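You operate a simulated robot arm through the tools that you are given. There is no shell and no other tool. Be economical: measure what you need, move in short steps, check, and stop when the job is done.

Carry out the task below with a simulated robot arm. There is one attempt and no reset: what you move stays moved.

TASK
Put the flask stopper on the tape roll.
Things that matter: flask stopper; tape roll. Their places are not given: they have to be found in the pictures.

It is judged by the outcome, as a careful person would: the job done as asked, and still so three seconds after it is handed in. It fails if anything else is knocked over, pushed out of place, dropped, spilled or broken. A push-on lid holds only when it is set on centred and level and pressed home; a screw cap is set on level and turned clockwise until tight.

THE ROBOT
A 6-joint arm with a two-finger parallel gripper, fixed in place. Base frame: the origin is at the foot of the arm, x ahead of it, y to its left, z up; the work surface is at about z = 0. Readings come in cm, degrees, newtons and seconds.
With the tool pointing down near the work surface it reaches from about 14 to 58 cm from the base axis. Its first joint turns from -66.0 to 66.0 degrees. Payload 2.1 kg.
The tool frame sits at the grasp point between the pads (the TCP): z along the fingers, y along the line on which they close. The tips reach 3 cm beyond it. The gripper opens to 9.4 cm. The fingers are 2.8 cm wide and 1 cm thick; the gripper's body (5 by 9.6 cm) begins 5.5 cm behind the TCP.
Orientation is that of the tool frame in the base frame, as [roll, pitch, yaw] about the fixed x, y, z axes, in that order (R = Rz(yaw) Ry(pitch) Rx(roll)). With the fingers straight down and closing along the base's y, the tool's x points along the base's -x, its y along +y and its z along -z.

THE INTERFACE
- The arm moves only by the tool jog_arm. Its argument "motion" is a list of rows, each a list of 7 numbers: the shift along the tool's x, y, z in cm, then the turn, a rotation vector about the tool's x, y, z in degrees, then the finger opening in cm, from 0 to 9.4. In form: [[dx, dy, dz, ax, ay, az, gripper], ...]. A call has 1 to 20 rows; each row shifts and turns the commanded pose from where the row before left it, along the tool's axes as they then stand. Each row takes 0.2 s and may step no farther than 5 cm and 8.6 degrees from the row before; otherwise, or with a gripper value out of range, the whole call is refused. A pose out of reach is approached as far as the arm can. The call stops where the force on the tool passes 40 N (or 10 N more than at its start, if that is more) or the arm is blocked; 0.2 s more then pass. Each finger travels about 7.2 cm/s and halts on what it meets, pressing with about 33 N; the grip force reading is that of the motor and also rises with nothing between the fingers. The clock runs only during rows and for 0.2 s after the last one: add rows that do not move to give the fingers time. The reply holds the time, the measured pose of the TCP, the force on the tool along the base axes, the opening and the grip force, in the units named above and with some noise, and new pictures: "views" is both (left out), scene, wrist or none.
- Cameras (640 x 400 px; columns grow to the right, rows downward): "scene" is fixed at [4.81, -36.91, 47.35]; the picture's right is [0.82, -0.57, 0.00], its down [-0.39, -0.55, -0.74] and it looks along [0.42, 0.60, -0.67] (base axes); focal length 260 px, centre (320, 200). "wrist" rides on the gripper at [7.6, 1.4, -10.3] in the tool frame; the picture's right is [-0.18, 0.98, 0.00], its down [-0.75, -0.14, -0.64] and it looks along [-0.63, -0.12, 0.77] (tool axes); focal length 243 px, centre (320, 200).
- probe_pixels(camera, pixels): there is no depth. For up to 12 entries [column, row, z] of the newest picture of that camera ("zoom" is the newest enlarged one), the place [x, y] in the base frame at which the ray of that pixel passes the height z, good to about 0.2 cm. It takes no simulated time.
- inspect(camera, box): a new picture of the part [left, top, right, bottom] of that camera's present view, enlarged. It takes no simulated time.
- sign_off(): hands the job in; it is judged then, once.

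Work in short steps. Measure before you move; look again where a grasp or a placing could have gone wrong, and mend it. You have 60 turns and 170 pictures in all, those below and enlarged ones among them. Open the gripper and draw the arm clear of the work before you hand the job in, unless the task says otherwise; then end with one line.

The tools are called after "Emit:" as name(argument=value, ...) on one line, values as JSON. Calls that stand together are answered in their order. jog_arm: Moves the arm, as the interface text tells. Its arguments: {"type":"object","properties":{"motion":{"type":"array"},"views":{"type":"string","enum":["both","scene","wrist","none"]}},"required":["motion"]} The other tools are called the same way: probe_pixels (camera, pixels) gives the place at which the rays of pixels pass given heights; inspect (camera, box) takes an enlarged picture of a part of a camera's view; sign_off () hands the job in.

At the start:

```text
time_s: 0.0
eef_pos: [33.98, -8.32, 28.42]
tcp_rot: [180.0, 0.1, 180.0]
ft_force: [-0.4, -0.1, 1.0]
width: 9.38
grip_force: 0.1
```

scene: 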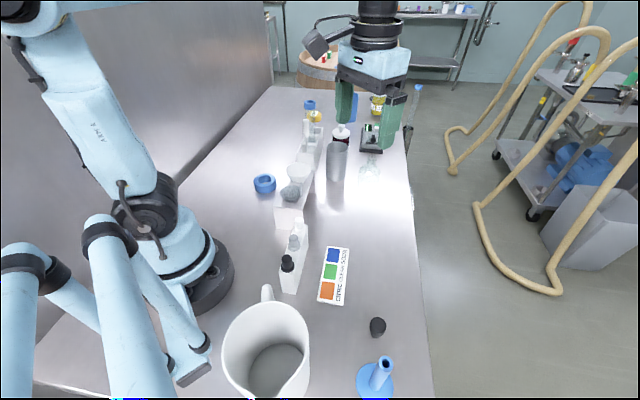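
wrist: 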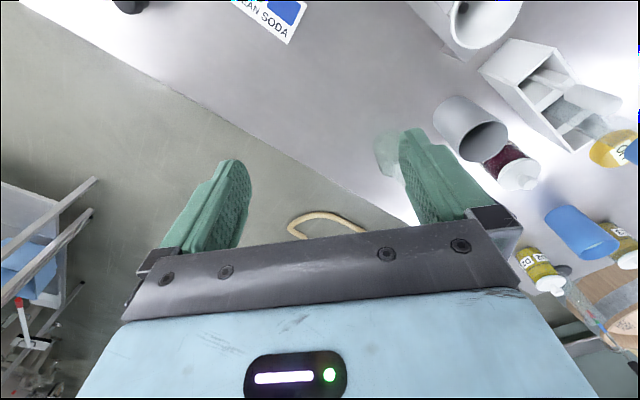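

The dark stopper seems to be at scene (377,327) and the blue tape roll at (265,184). I enlarge both and probe them.

Emit:
inspect(camera="scene", box=[337, 302, 417, 352])

Emit:
inspect(camera="scene", box=[225, 155, 321, 215])

Emit:
probe_pixels(camera="scene", pixels=[[377, 327, 1], [377, 337, 0], [377, 320, 2], [265, 184, 0], [265, 184, 2], [253, 184, 1], [276, 184, 1], [265, 193, 0], [265, 175, 2], [290, 285, 0], [335, 275, 0], [380, 375, 2]])

```text
8.00 times, centred on (377, 327) of scene
```

zoom: 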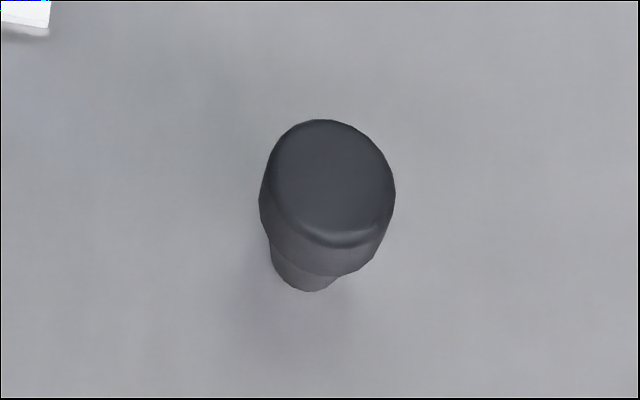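

```text
6.67 times, centred on (273, 185) of scene
```

zoom: 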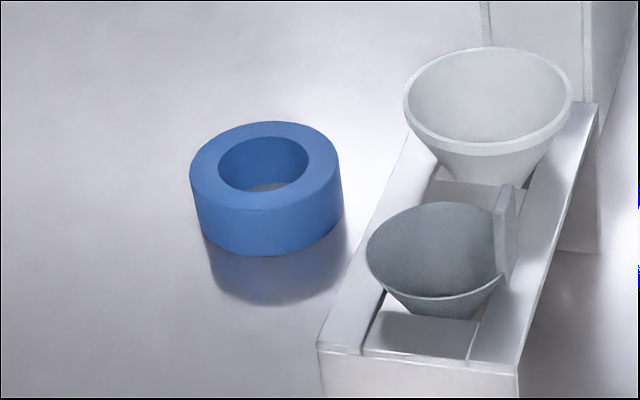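

```text
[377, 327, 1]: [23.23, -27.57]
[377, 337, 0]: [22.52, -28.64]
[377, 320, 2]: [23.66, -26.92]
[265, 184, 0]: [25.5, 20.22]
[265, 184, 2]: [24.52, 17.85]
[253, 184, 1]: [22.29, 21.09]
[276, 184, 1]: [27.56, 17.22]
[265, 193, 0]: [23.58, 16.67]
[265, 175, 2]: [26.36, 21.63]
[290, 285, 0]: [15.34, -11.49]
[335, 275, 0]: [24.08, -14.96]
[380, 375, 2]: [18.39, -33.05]
```

The stopper stands on its narrow end. I measure the roll's rim and hole in the newest zoom, assuming a height of about 2.5 cm, and get the same for the stopper.

Emit:
probe_pixels(camera="zoom", pixels=[[190, 178, 2.5], [341, 165, 2.5], [219, 168, 2.5], [308, 160, 2.5], [265, 121, 2.5], [265, 209, 2.5], [264, 136, 2.5], [264, 191, 2.5], [265, 255, 0], [196, 225, 0], [343, 208, 0]])

Emit:
inspect(camera="scene", box=[337, 302, 417, 352])

```text
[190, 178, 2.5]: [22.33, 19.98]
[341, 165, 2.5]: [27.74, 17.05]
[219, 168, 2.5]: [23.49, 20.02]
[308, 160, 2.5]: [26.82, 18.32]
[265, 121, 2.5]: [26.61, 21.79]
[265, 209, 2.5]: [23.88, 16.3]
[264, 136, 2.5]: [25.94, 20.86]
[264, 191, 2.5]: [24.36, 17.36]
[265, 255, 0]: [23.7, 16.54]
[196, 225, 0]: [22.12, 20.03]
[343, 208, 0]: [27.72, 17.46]
```

```text
8.00 times, centred on (377, 327) of scene
```

zoom: 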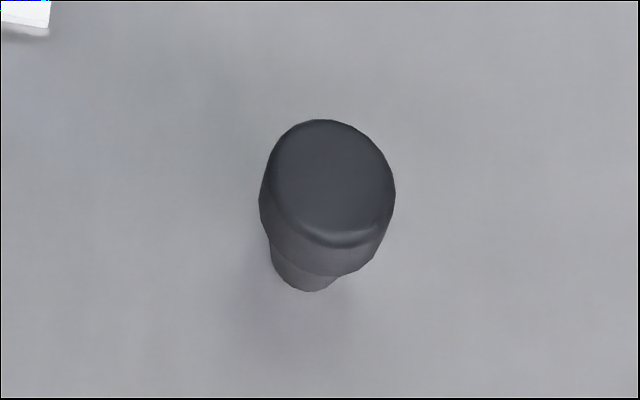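

The roll measures about 6.2 cm outside and 3.8 cm in the hole, is 2.5 cm tall, and is centred near (25.2, 19.1). Now I probe the stopper's edges.

Emit:
probe_pixels(camera="zoom", pixels=[[308, 292, 0], [272, 250, 0], [340, 280, 0], [262, 190, 2], [395, 190, 2], [268, 175, 3], [392, 190, 3], [322, 120, 3], [345, 242, 3], [322, 120, 2.5], [345, 242, 2.5]])

```text
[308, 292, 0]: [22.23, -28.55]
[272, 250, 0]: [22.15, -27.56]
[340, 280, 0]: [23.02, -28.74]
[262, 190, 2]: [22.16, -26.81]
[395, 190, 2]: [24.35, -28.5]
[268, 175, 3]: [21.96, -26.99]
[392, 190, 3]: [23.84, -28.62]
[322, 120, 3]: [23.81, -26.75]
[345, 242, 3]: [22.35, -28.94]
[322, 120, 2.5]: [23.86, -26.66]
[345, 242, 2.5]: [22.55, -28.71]
```

The stopper is about 2.5 cm across and 3 cm tall, near (22.9, -27.9). I move above it at a safe height with a smaller opening and look with the wrist camera.

Emit:
jog_arm(motion=[[2.2, -3.9, 0, 0, 0, 0, 6], [2.2, -3.9, 0, 0, 0, 0, 6], [2.2, -3.9, 0, 0, 0, 0, 6], [2.2, -3.9, 0, 0, 0, 0, 6], [2.2, -3.9, 0, 0, 0, 0, 6], [0, 0, 4, 0, 0, 0, 6], [0, 0, 4, 0, 0, 0, 6], [0, 0, 4, 0, 0, 0, 6], [0, 0, 3, 0, 0, 0, 6], [0, 0, 0, 0, 0, 0, 6]])

```text
time_s: 2.2
eef_pos: [23.22, -27.54, 13.44]
tcp_rot: [180.0, 0.2, 180.0]
ft_force: [0.4, -0.6, -0.4]
width: 5.99
grip_force: 0.0
```

scene: 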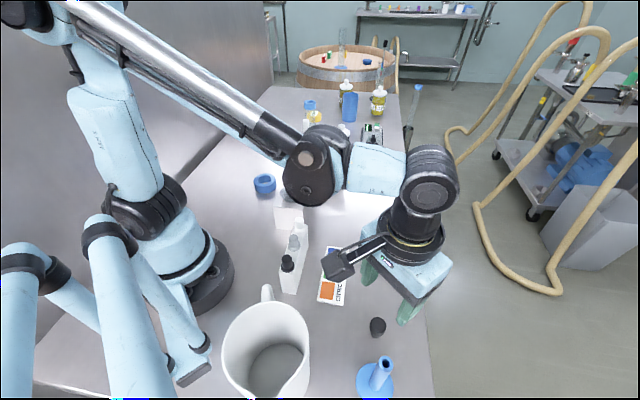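
wrist: 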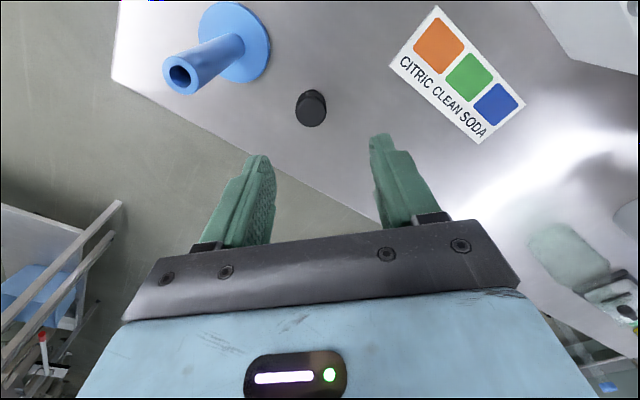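

The stopper is at wrist (311,108). I enlarge it to measure.

Emit:
inspect(camera="wrist", box=[271, 83, 351, 133])

```text
8.00 times, centred on (311, 108) of wrist
```

zoom: 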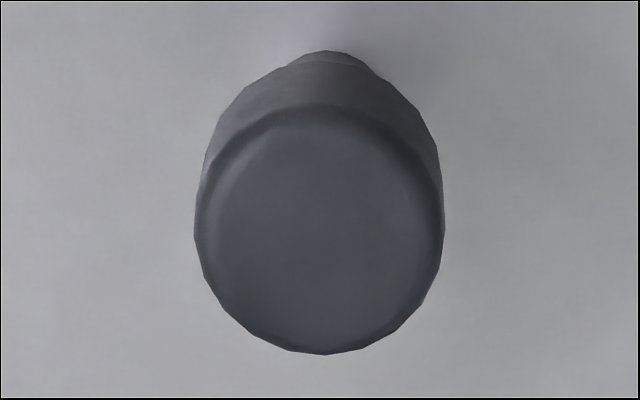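

Emit:
probe_pixels(camera="zoom", pixels=[[330, 50, 0], [295, 62, 0], [370, 66, 0], [194, 220, 2.5], [444, 215, 2.5], [194, 220, 3], [444, 215, 3], [320, 105, 3], [325, 355, 3], [320, 105, 2.5], [325, 355, 2.5]])

```text
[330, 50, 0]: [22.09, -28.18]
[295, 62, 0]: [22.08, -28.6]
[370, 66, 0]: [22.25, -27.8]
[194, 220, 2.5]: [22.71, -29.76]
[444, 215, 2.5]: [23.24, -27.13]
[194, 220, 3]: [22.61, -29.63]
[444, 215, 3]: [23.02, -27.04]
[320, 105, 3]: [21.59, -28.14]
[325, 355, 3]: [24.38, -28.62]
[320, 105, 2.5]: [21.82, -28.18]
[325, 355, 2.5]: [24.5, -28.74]
```

The wrist view puts the stopper centre at about (23.0, -28.3), while the scene view gives y near -27.9. I line up at y = -28.1, come down to just above it and check.

Emit:
jog_arm(motion=[[0.25, -0.56, 2, 0, 0, 0, 6], [0, 0, 3, 0, 0, 0, 6], [0, 0, 1.2, 0, 0, 0, 6], [0, 0, 0, 0, 0, 0, 6]])

```text
time_s: 3.2
eef_pos: [22.72, -28.27, 7.19]
tcp_rot: [-179.9, 0.1, -180.0]
ft_force: [0.9, -0.5, 0.4]
width: 6.01
grip_force: 0.1
```

scene: 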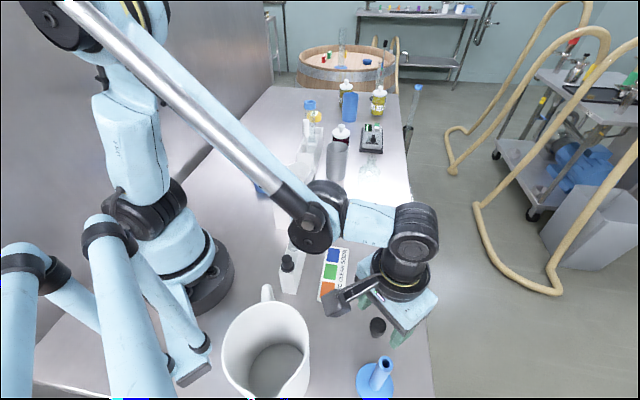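
wrist: 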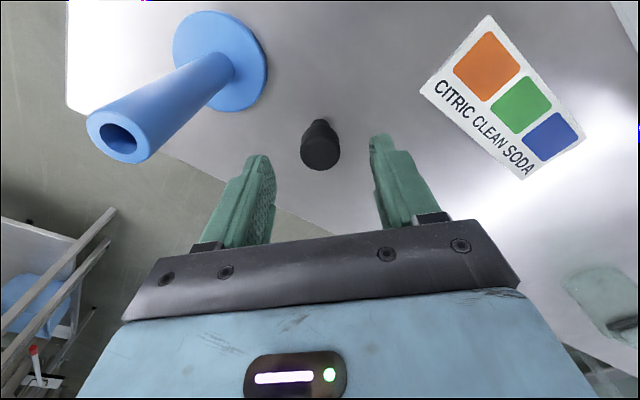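

The stopper at wrist (320,145) lies between the fingers. I zoom in and measure it again.

Emit:
inspect(camera="wrist", box=[272, 110, 368, 170])

Emit:
probe_pixels(camera="wrist", pixels=[[300, 150, 2.5], [340, 148, 2.5], [319, 119, 0], [320, 171, 3], [320, 171, 2.5], [320, 132, 3], [320, 150, 2.8]])

```text
6.67 times, centred on (320, 140) of wrist
```

zoom: 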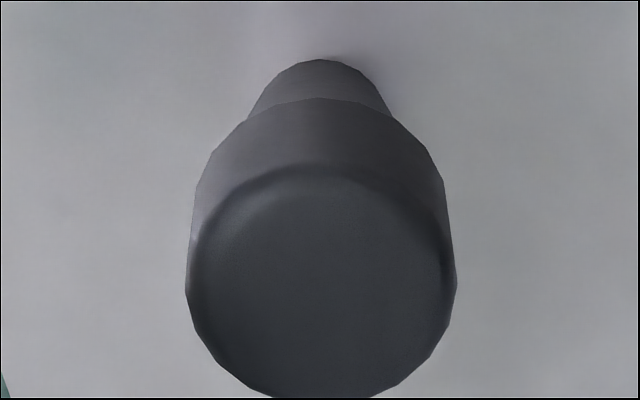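

```text
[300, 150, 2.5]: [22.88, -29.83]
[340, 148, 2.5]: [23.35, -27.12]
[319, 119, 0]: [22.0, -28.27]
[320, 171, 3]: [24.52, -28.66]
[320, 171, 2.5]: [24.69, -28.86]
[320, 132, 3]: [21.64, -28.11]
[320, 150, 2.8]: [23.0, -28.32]
```

The stopper centre is about (23.05, -28.4), with the head at z ≈ 1.7–3.2 and the plug below. I shift +0.3 cm in base x, lower to TCP z ≈ 4.2 and close.

Emit:
jog_arm(motion=[[-0.3, -0.1, 1.0, 0, 0, 0, 6], [0, 0, 1.0, 0, 0, 0, 6], [0, 0, 1.0, 0, 0, 0, 6], [0, 0, 0, 0, 0, 0, 6], [0, 0, 0, 0, 0, 0, 4], [0, 0, 0, 0, 0, 0, 3], [0, 0, 0, 0, 0, 0, 2], [0, 0, 0, 0, 0, 0, 2], [0, 0, 0, 0, 0, 0, 2]])

```text
time_s: 5.2
eef_pos: [23.15, -28.3, 4.12]
tcp_rot: [179.9, 0.0, -179.9]
ft_force: [-1.8, -0.3, 3.0]
width: 2.43
grip_force: 32.9
```

scene: 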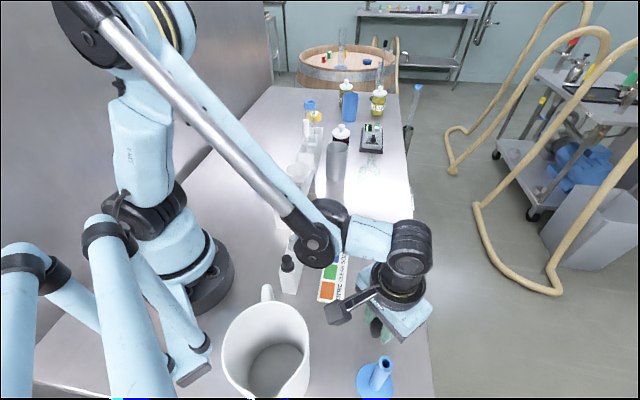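
wrist: 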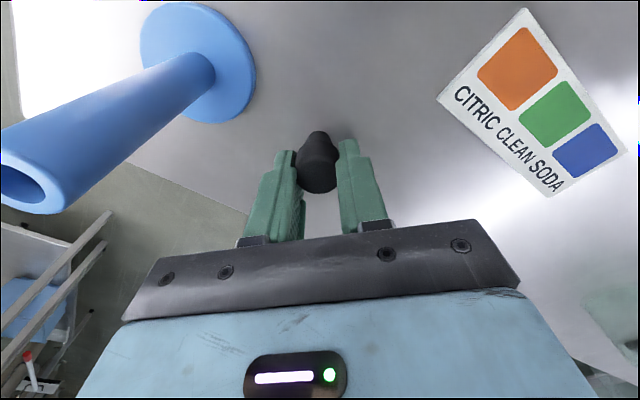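

The stopper is gripped at 2.43 cm. I lift it straight up and zoom in on it.

Emit:
jog_arm(motion=[[0, 0, -1, 0, 0, 0, 2], [0, 0, -3, 0, 0, 0, 2], [0, 0, -4, 0, 0, 0, 2], [0, 0, -4, 0, 0, 0, 2], [0, 0, -4, 0, 0, 0, 2], [0, 0, 0, 0, 0, 0, 2]])

Emit:
inspect(camera="wrist", box=[240, 100, 400, 200])

```text
time_s: 6.6
eef_pos: [22.7, -28.57, 20.11]
tcp_rot: [179.9, 0.1, 179.9]
ft_force: [-0.4, 0.5, -1.1]
width: 2.44
grip_force: 33.0
```

scene: 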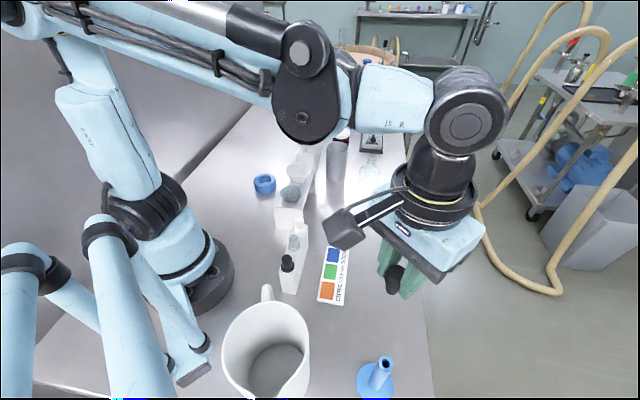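
wrist: 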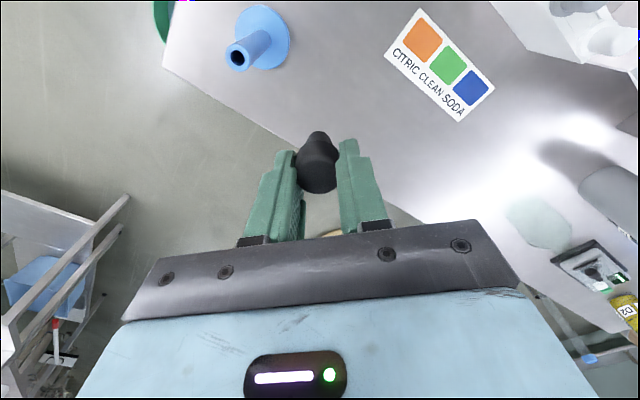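

```text
4.00 times, centred on (320, 150) of wrist
```

zoom: 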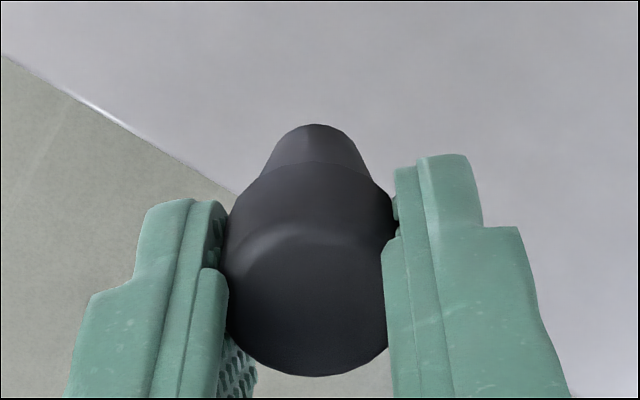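

The stopper is held upright; its base centre works out about 0.3 cm toward base -x from the TCP. I carry it at height to a hover near the roll.

Emit:
jog_arm(motion=[[0, 4.7, 0, 0, 0, 0, 2], [0, 4.7, 0, 0, 0, 0, 2], [0, 4.7, 0, 0, 0, 0, 2], [0, 4.7, 0, 0, 0, 0, 2], [0, 4.7, 0, 0, 0, 0, 2], [0, 4.7, 0, 0, 0, 0, 2], [0, 4.7, 0, 0, 0, 0, 2], [0, 4.7, 0, 0, 0, 0, 2], [0, 4.7, 0, 0, 0, 0, 2], [0, 4.7, 0, 0, 0, 0, 2], [0, 0, 0, 0, 0, 0, 2], [0, 0, 0, 0, 0, 0, 2]])

```text
time_s: 9.2
eef_pos: [23.46, 18.65, 20.07]
tcp_rot: [180.0, 0.1, -180.0]
ft_force: [0.0, -0.7, 0.7]
width: 2.4
grip_force: 33.3
```

scene: 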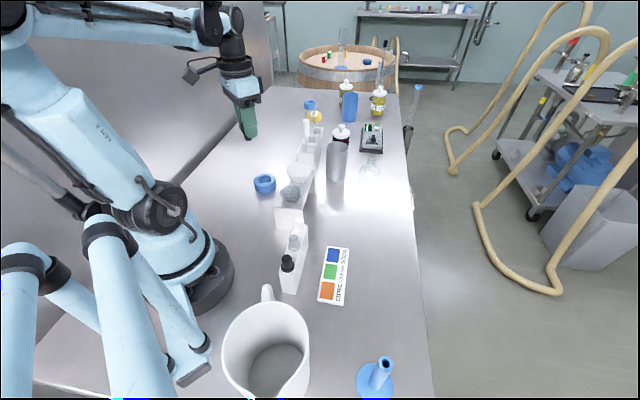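
wrist: 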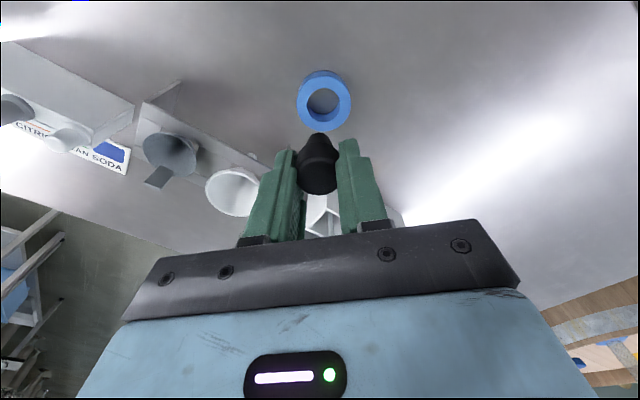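

The roll shows at wrist (324,102) in clear view. I zoom in on it to measure.

Emit:
inspect(camera="wrist", box=[276, 70, 372, 130])

Emit:
probe_pixels(camera="wrist", pixels=[[297, 107, 2.5], [351, 103, 2.5], [324, 76, 2.5], [324, 132, 2.5], [307, 103, 2.5], [340, 102, 2.5], [324, 88, 2.5], [324, 119, 2.5]])

```text
6.67 times, centred on (324, 100) of wrist
```

zoom: 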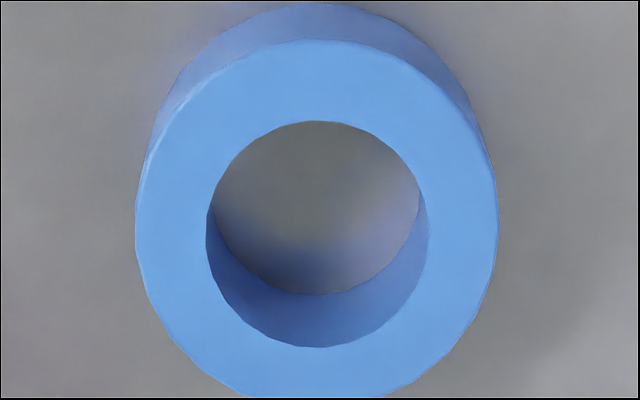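

```text
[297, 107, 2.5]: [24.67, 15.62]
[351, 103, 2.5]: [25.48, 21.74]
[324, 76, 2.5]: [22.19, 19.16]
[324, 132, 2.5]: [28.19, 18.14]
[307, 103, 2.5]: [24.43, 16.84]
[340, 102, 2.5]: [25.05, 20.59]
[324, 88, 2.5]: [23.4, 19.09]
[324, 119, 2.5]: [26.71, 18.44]
```

In the tool frame the roll centre is about 2.0 cm in base +x from the stopper axis and level with it in y. The stopper's base (about 1.9 cm) is narrower than the hole, so it must stand on the 1.2 cm wide ring: I choose its +y side, radius 2.47, away from the rack. I descend to about 1.5 cm above.

Emit:
jog_arm(motion=[[-1.0, 1.25, 0, 0, 0, 0, 2], [-1.0, 1.22, 0, 0, 0, 0, 2], [0, 0, 4, 0, 0, 0, 2], [0, 0, 4, 0, 0, 0, 2], [0, 0, 2.5, 0, 0, 0, 2], [0, 0, 1.5, 0, 0, 0, 2], [0, 0, 0, 0, 0, 0, 2], [0, 0, 0, 0, 0, 0, 2]])

Emit:
inspect(camera="wrist", box=[216, 70, 376, 170])

Emit:
inspect(camera="scene", box=[225, 140, 321, 200])

```text
time_s: 11.0
eef_pos: [24.91, 20.78, 8.2]
tcp_rot: [179.9, 0.1, 179.9]
ft_force: [-0.2, 0.4, 0.2]
width: 2.41
grip_force: 32.6
```

scene: 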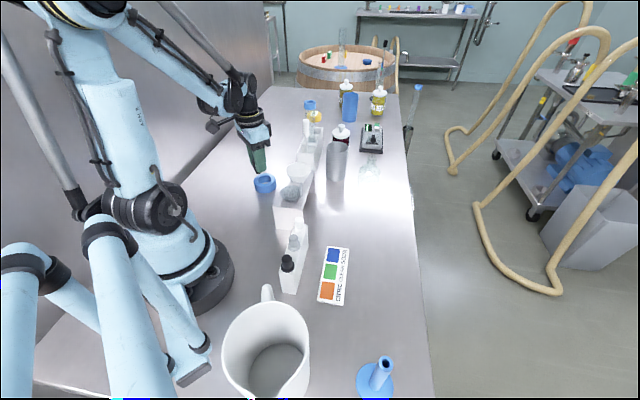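
wrist: 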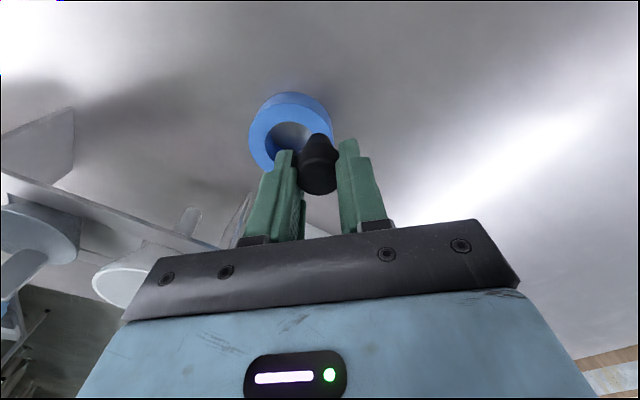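

```text
4.00 times, centred on (296, 120) of wrist
```

zoom: 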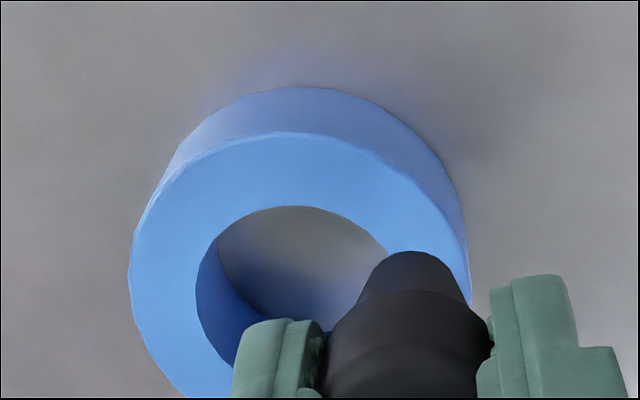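

```text
6.67 times, centred on (273, 170) of scene
```

zoom: 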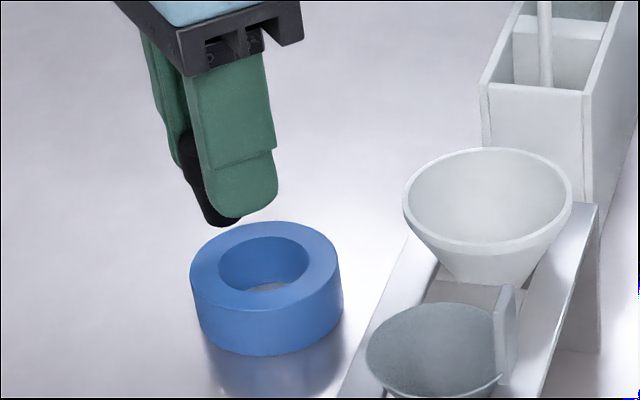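

Computing in the tool frame, the stopper axis is about 2.03 cm from the roll's centre in y (2.47 wanted) and 0.25 cm short in x. I correct by +0.44 in y and +0.2 in base x, come down 1 cm and look again.

Emit:
jog_arm(motion=[[-0.2, 0.44, 0, 0, 0, 0, 2], [0, 0, 0.6, 0, 0, 0, 2], [0, 0, 0.4, 0, 0, 0, 2], [0, 0, 0, 0, 0, 0, 2]])

Emit:
inspect(camera="scene", box=[225, 140, 321, 200])

Emit:
inspect(camera="wrist", box=[216, 70, 376, 170])

```text
time_s: 12.0
eef_pos: [25.17, 21.38, 7.19]
tcp_rot: [179.9, 0.2, 179.9]
ft_force: [0.3, 0.0, -0.1]
width: 2.42
grip_force: 33.0
```

scene: 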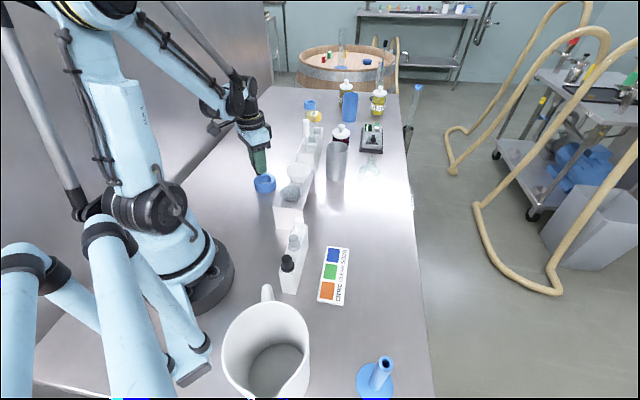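
wrist: 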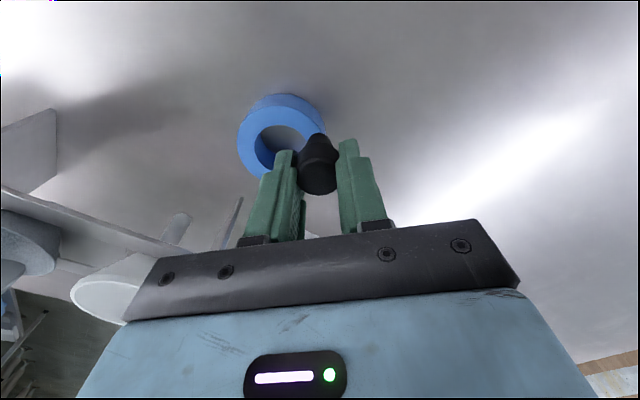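

```text
6.67 times, centred on (273, 170) of scene
```

zoom: 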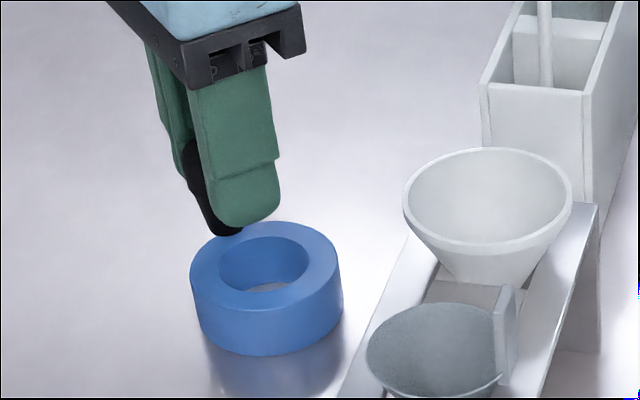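

```text
4.00 times, centred on (296, 120) of wrist
```

zoom: 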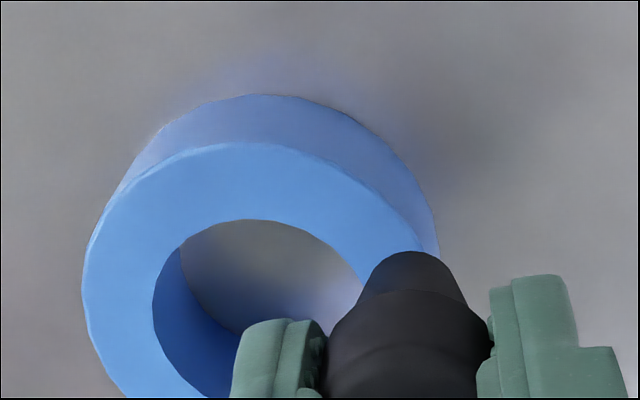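

The stopper axis is now about 2.5–2.6 cm from the roll's centre, which is over the ring (1.88–3.05). I lower in small steps to find contact, expected at TCP z ≈ 6.65.

Emit:
jog_arm(motion=[[0, -0.05, 0.2, 0, 0, 0, 2], [0, 0, 0.15, 0, 0, 0, 2], [0, 0, 0, 0, 0, 0, 2]], views="none")

Emit:
jog_arm(motion=[[0, 0, 0.1, 0, 0, 0, 2], [0, 0, 0, 0, 0, 0, 2]], views="none")

Emit:
inspect(camera="scene", box=[233, 150, 297, 190])

```text
time_s: 12.8
eef_pos: [25.18, 21.54, 6.87]
tcp_rot: [180.0, 0.2, -179.9]
ft_force: [-0.6, -0.2, -0.5]
width: 2.43
grip_force: 33.7
```

```text
time_s: 13.4
eef_pos: [25.26, 21.45, 6.87]
tcp_rot: [180.0, 0.1, -180.0]
ft_force: [-0.3, -0.7, 1.5]
width: 2.43
grip_force: 32.4
```

```text
10.00 times, centred on (265, 170) of scene
```

zoom: 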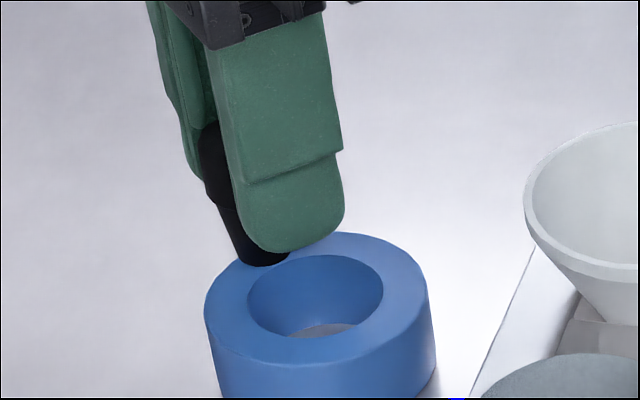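

Contact has just begun (1.5 N). I check the plug's base against the ring by probing this zoom.

Emit:
probe_pixels(camera="zoom", pixels=[[235, 250, 2.6], [245, 262, 2.6], [265, 267, 2.6], [288, 258, 2.6], [205, 300, 2.5], [429, 290, 2.5], [248, 295, 2.5], [383, 290, 2.5], [315, 337, 2.5], [315, 255, 2.5]])

Emit:
inspect(camera="wrist", box=[216, 70, 376, 170])

```text
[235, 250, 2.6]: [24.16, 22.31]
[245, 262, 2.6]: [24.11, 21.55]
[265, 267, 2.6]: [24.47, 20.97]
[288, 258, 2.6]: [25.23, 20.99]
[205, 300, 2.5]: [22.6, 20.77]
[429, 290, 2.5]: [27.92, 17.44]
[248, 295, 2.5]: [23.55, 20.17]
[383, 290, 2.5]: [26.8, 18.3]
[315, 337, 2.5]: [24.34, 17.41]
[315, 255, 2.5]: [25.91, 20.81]
```

```text
4.00 times, centred on (296, 120) of wrist
```

zoom: 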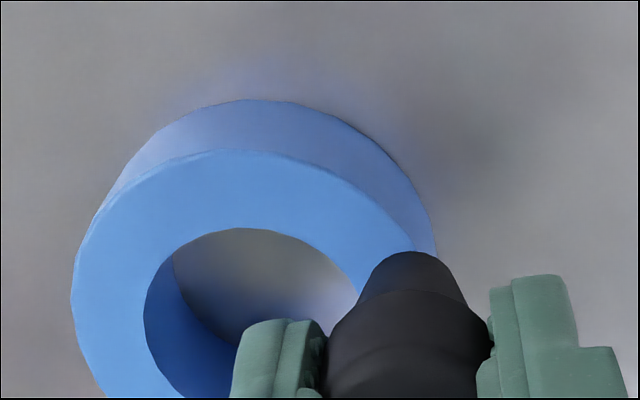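

Both views put the base centre at about 2.65 cm radius, slightly outward. I lift 0.2, shift 0.17 inward, lower again and feel for contact.

Emit:
jog_arm(motion=[[0, 0, -0.25, 0, 0, 0, 2], [-0.15, -0.17, 0, 0, 0, 0, 2], [0, 0, 0.25, 0, 0, 0, 2], [0, 0, 0, 0, 0, 0, 2]], views="none")

Emit:
jog_arm(motion=[[0, 0, 0.1, 0, 0, 0, 2], [0, 0, 0, 0, 0, 0, 2]], views="none")

Emit:
inspect(camera="scene", box=[233, 150, 297, 190])

```text
time_s: 14.4
eef_pos: [25.36, 21.36, 6.73]
tcp_rot: [179.9, 0.1, -180.0]
ft_force: [0.3, -0.2, 8.3]
width: 2.4
grip_force: 33.0
```

```text
time_s: 15.0
eef_pos: [25.38, 21.25, 6.75]
tcp_rot: [180.0, 0.0, 180.0]
ft_force: [-0.3, 0.2, 18.8]
width: 2.38
grip_force: 33.0
stopped in row 2: the force on the tool passed its limit (the readings are from after the stop); the commanded pose is now the measured one
```

```text
10.00 times, centred on (265, 170) of scene
```

zoom: 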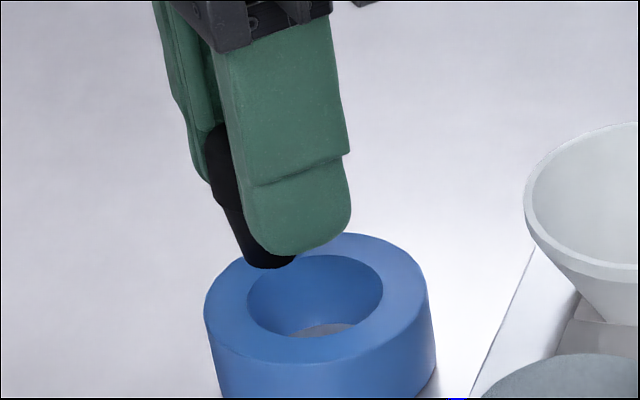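

Firm contact at 18.8 N. I ease up a little to unload and check the views before release.

Emit:
jog_arm(motion=[[0, 0, -0.05, 0, 0, 0, 2], [0, 0, 0, 0, 0, 0, 2]], views="none")

Emit:
inspect(camera="wrist", box=[216, 70, 376, 170])

Emit:
inspect(camera="scene", box=[233, 150, 297, 190])

Emit:
probe_pixels(camera="zoom", pixels=[[244, 258, 2.5], [252, 266, 2.5], [270, 269, 2.5], [290, 265, 2.5]])

```text
time_s: 15.6
eef_pos: [25.36, 21.34, 6.75]
tcp_rot: [-179.9, 0.0, -180.0]
ft_force: [1.4, -1.4, 10.0]
width: 2.4
grip_force: 33.1
```

```text
4.00 times, centred on (296, 120) of wrist
```

zoom: 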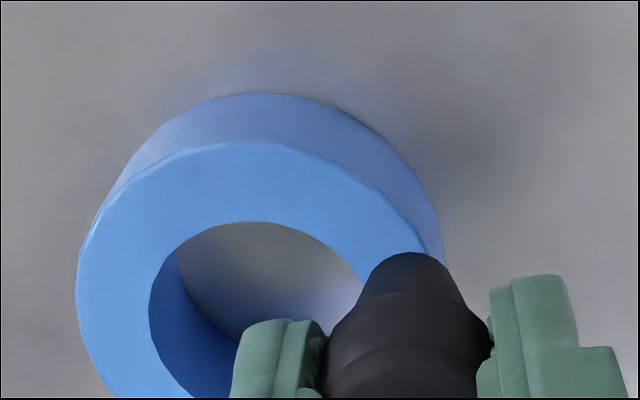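

```text
10.00 times, centred on (265, 170) of scene
```

zoom: 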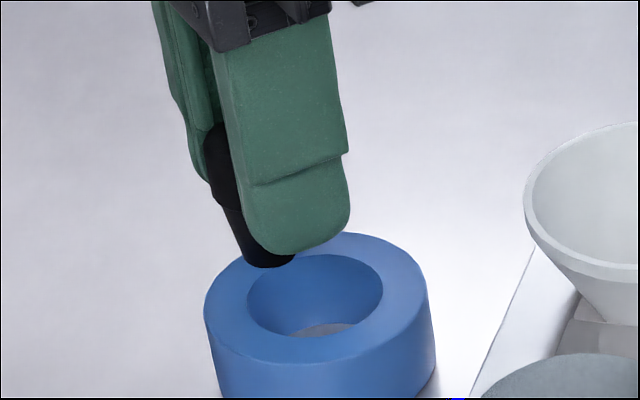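

```text
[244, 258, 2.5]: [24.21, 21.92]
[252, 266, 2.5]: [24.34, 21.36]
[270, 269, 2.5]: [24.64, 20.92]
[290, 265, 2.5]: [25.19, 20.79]
```

Both views agree the axis sits at about 2.6 cm radius, so the stopper's weight is well on the ring. I unload the remaining force and open gradually.

Emit:
jog_arm(motion=[[0, 0, -0.05, 0, 0, 0, 2], [0, 0, 0, 0, 0, 0, 2]], views="none")

Emit:
jog_arm(motion=[[0, 0, 0, 0, 0, 0, 2.5], [0, 0, 0, 0, 0, 0, 2.7], [0, 0, 0, 0, 0, 0, 3.0], [0, 0, 0, 0, 0, 0, 3.4], [0, 0, 0, 0, 0, 0, 4], [0, 0, 0, 0, 0, 0, 4.5], [0, 0, 0, 0, 0, 0, 4.5]])

Emit:
inspect(camera="scene", box=[233, 150, 297, 190])

```text
time_s: 16.2
eef_pos: [25.27, 21.27, 6.82]
tcp_rot: [-179.9, 0.0, 179.9]
ft_force: [0.4, -0.4, 6.1]
width: 2.4
grip_force: 32.5
```

```text
time_s: 17.8
eef_pos: [25.31, 21.27, 6.76]
tcp_rot: [180.0, 0.0, 180.0]
ft_force: [0.4, -0.8, 0.1]
width: 4.52
grip_force: 0.0
```

scene: 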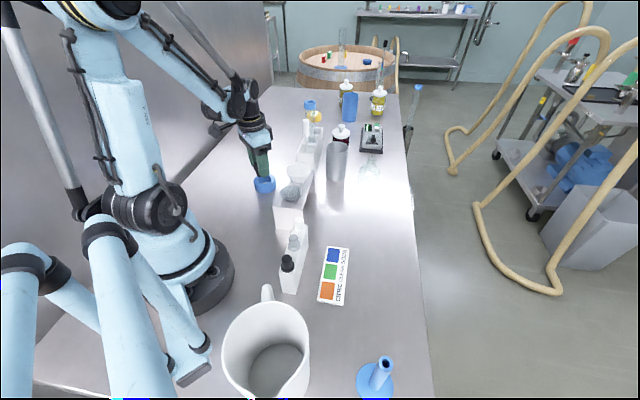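
wrist: 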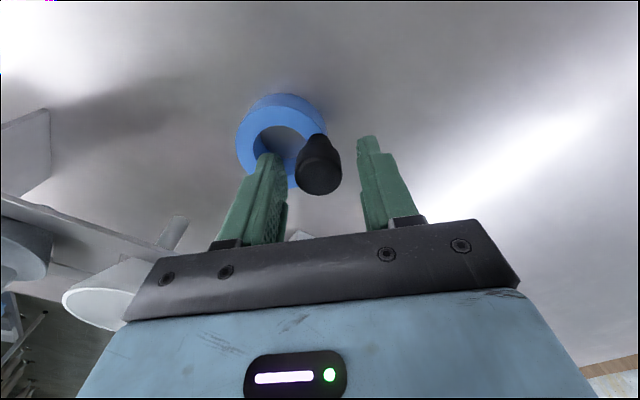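

```text
10.00 times, centred on (265, 170) of scene
```

zoom: 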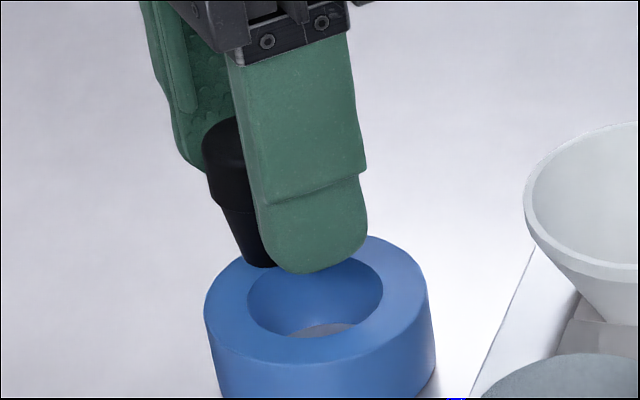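

The stopper stands by itself, upright between the open fingers. I withdraw straight up.

Emit:
jog_arm(motion=[[0, 0, -0.5, 0, 0, 0, 4.5], [0, 0, -1, 0, 0, 0, 4.5], [0, 0, -2, 0, 0, 0, 4.5], [0, 0, -3, 0, 0, 0, 4.5], [0, 0, -4, 0, 0, 0, 4.5], [0, 0, -4, 0, 0, 0, 4.5], [0, 0, 0, 0, 0, 0, 4.5], [0, 0, 0, 0, 0, 0, 4.5], [0, 0, 0, 0, 0, 0, 4.5], [0, 0, 0, 0, 0, 0, 4.5]])

Emit:
inspect(camera="scene", box=[233, 160, 297, 200])

```text
time_s: 20.0
eef_pos: [24.96, 21.25, 21.26]
tcp_rot: [-180.0, -0.1, -180.0]
ft_force: [0.3, -0.8, 0.6]
width: 4.5
grip_force: 0.0
```

scene: 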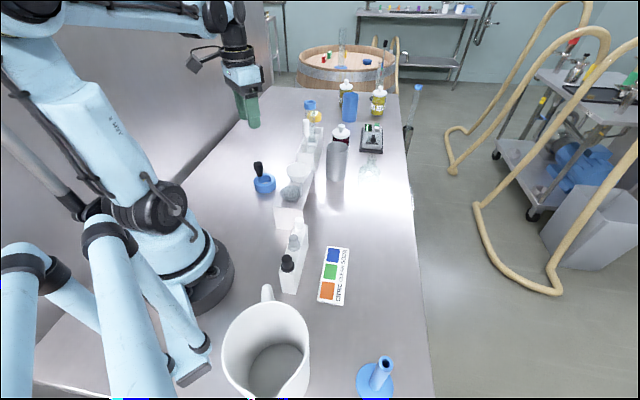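
wrist: 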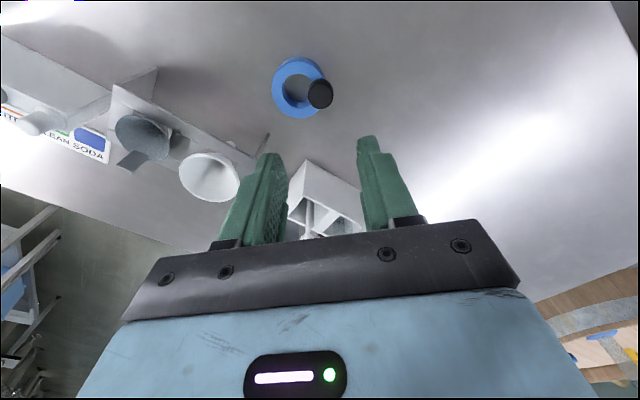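

```text
10.00 times, centred on (265, 180) of scene
```

zoom: 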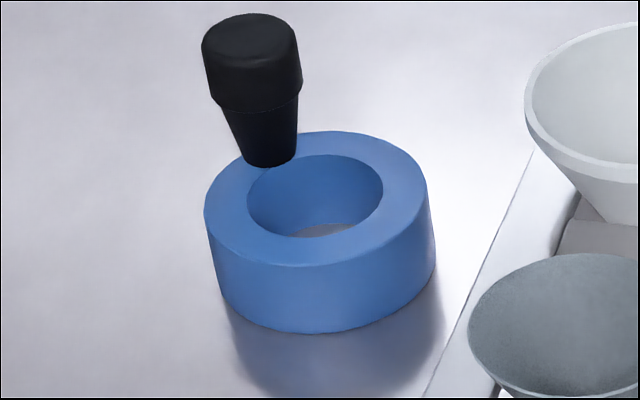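

The stopper has stood steady on the roll for over 3 s since release. The arm is clear, the gripper is open and nothing else has moved, so I hand the job in.

Emit:
sign_off()

```text
The job is handed in.
```

The flask stopper stands upright on the rim of the tape roll, because it is narrow enough to drop through the hole. The gripper is open, the arm is clear, and nothing else was moved.
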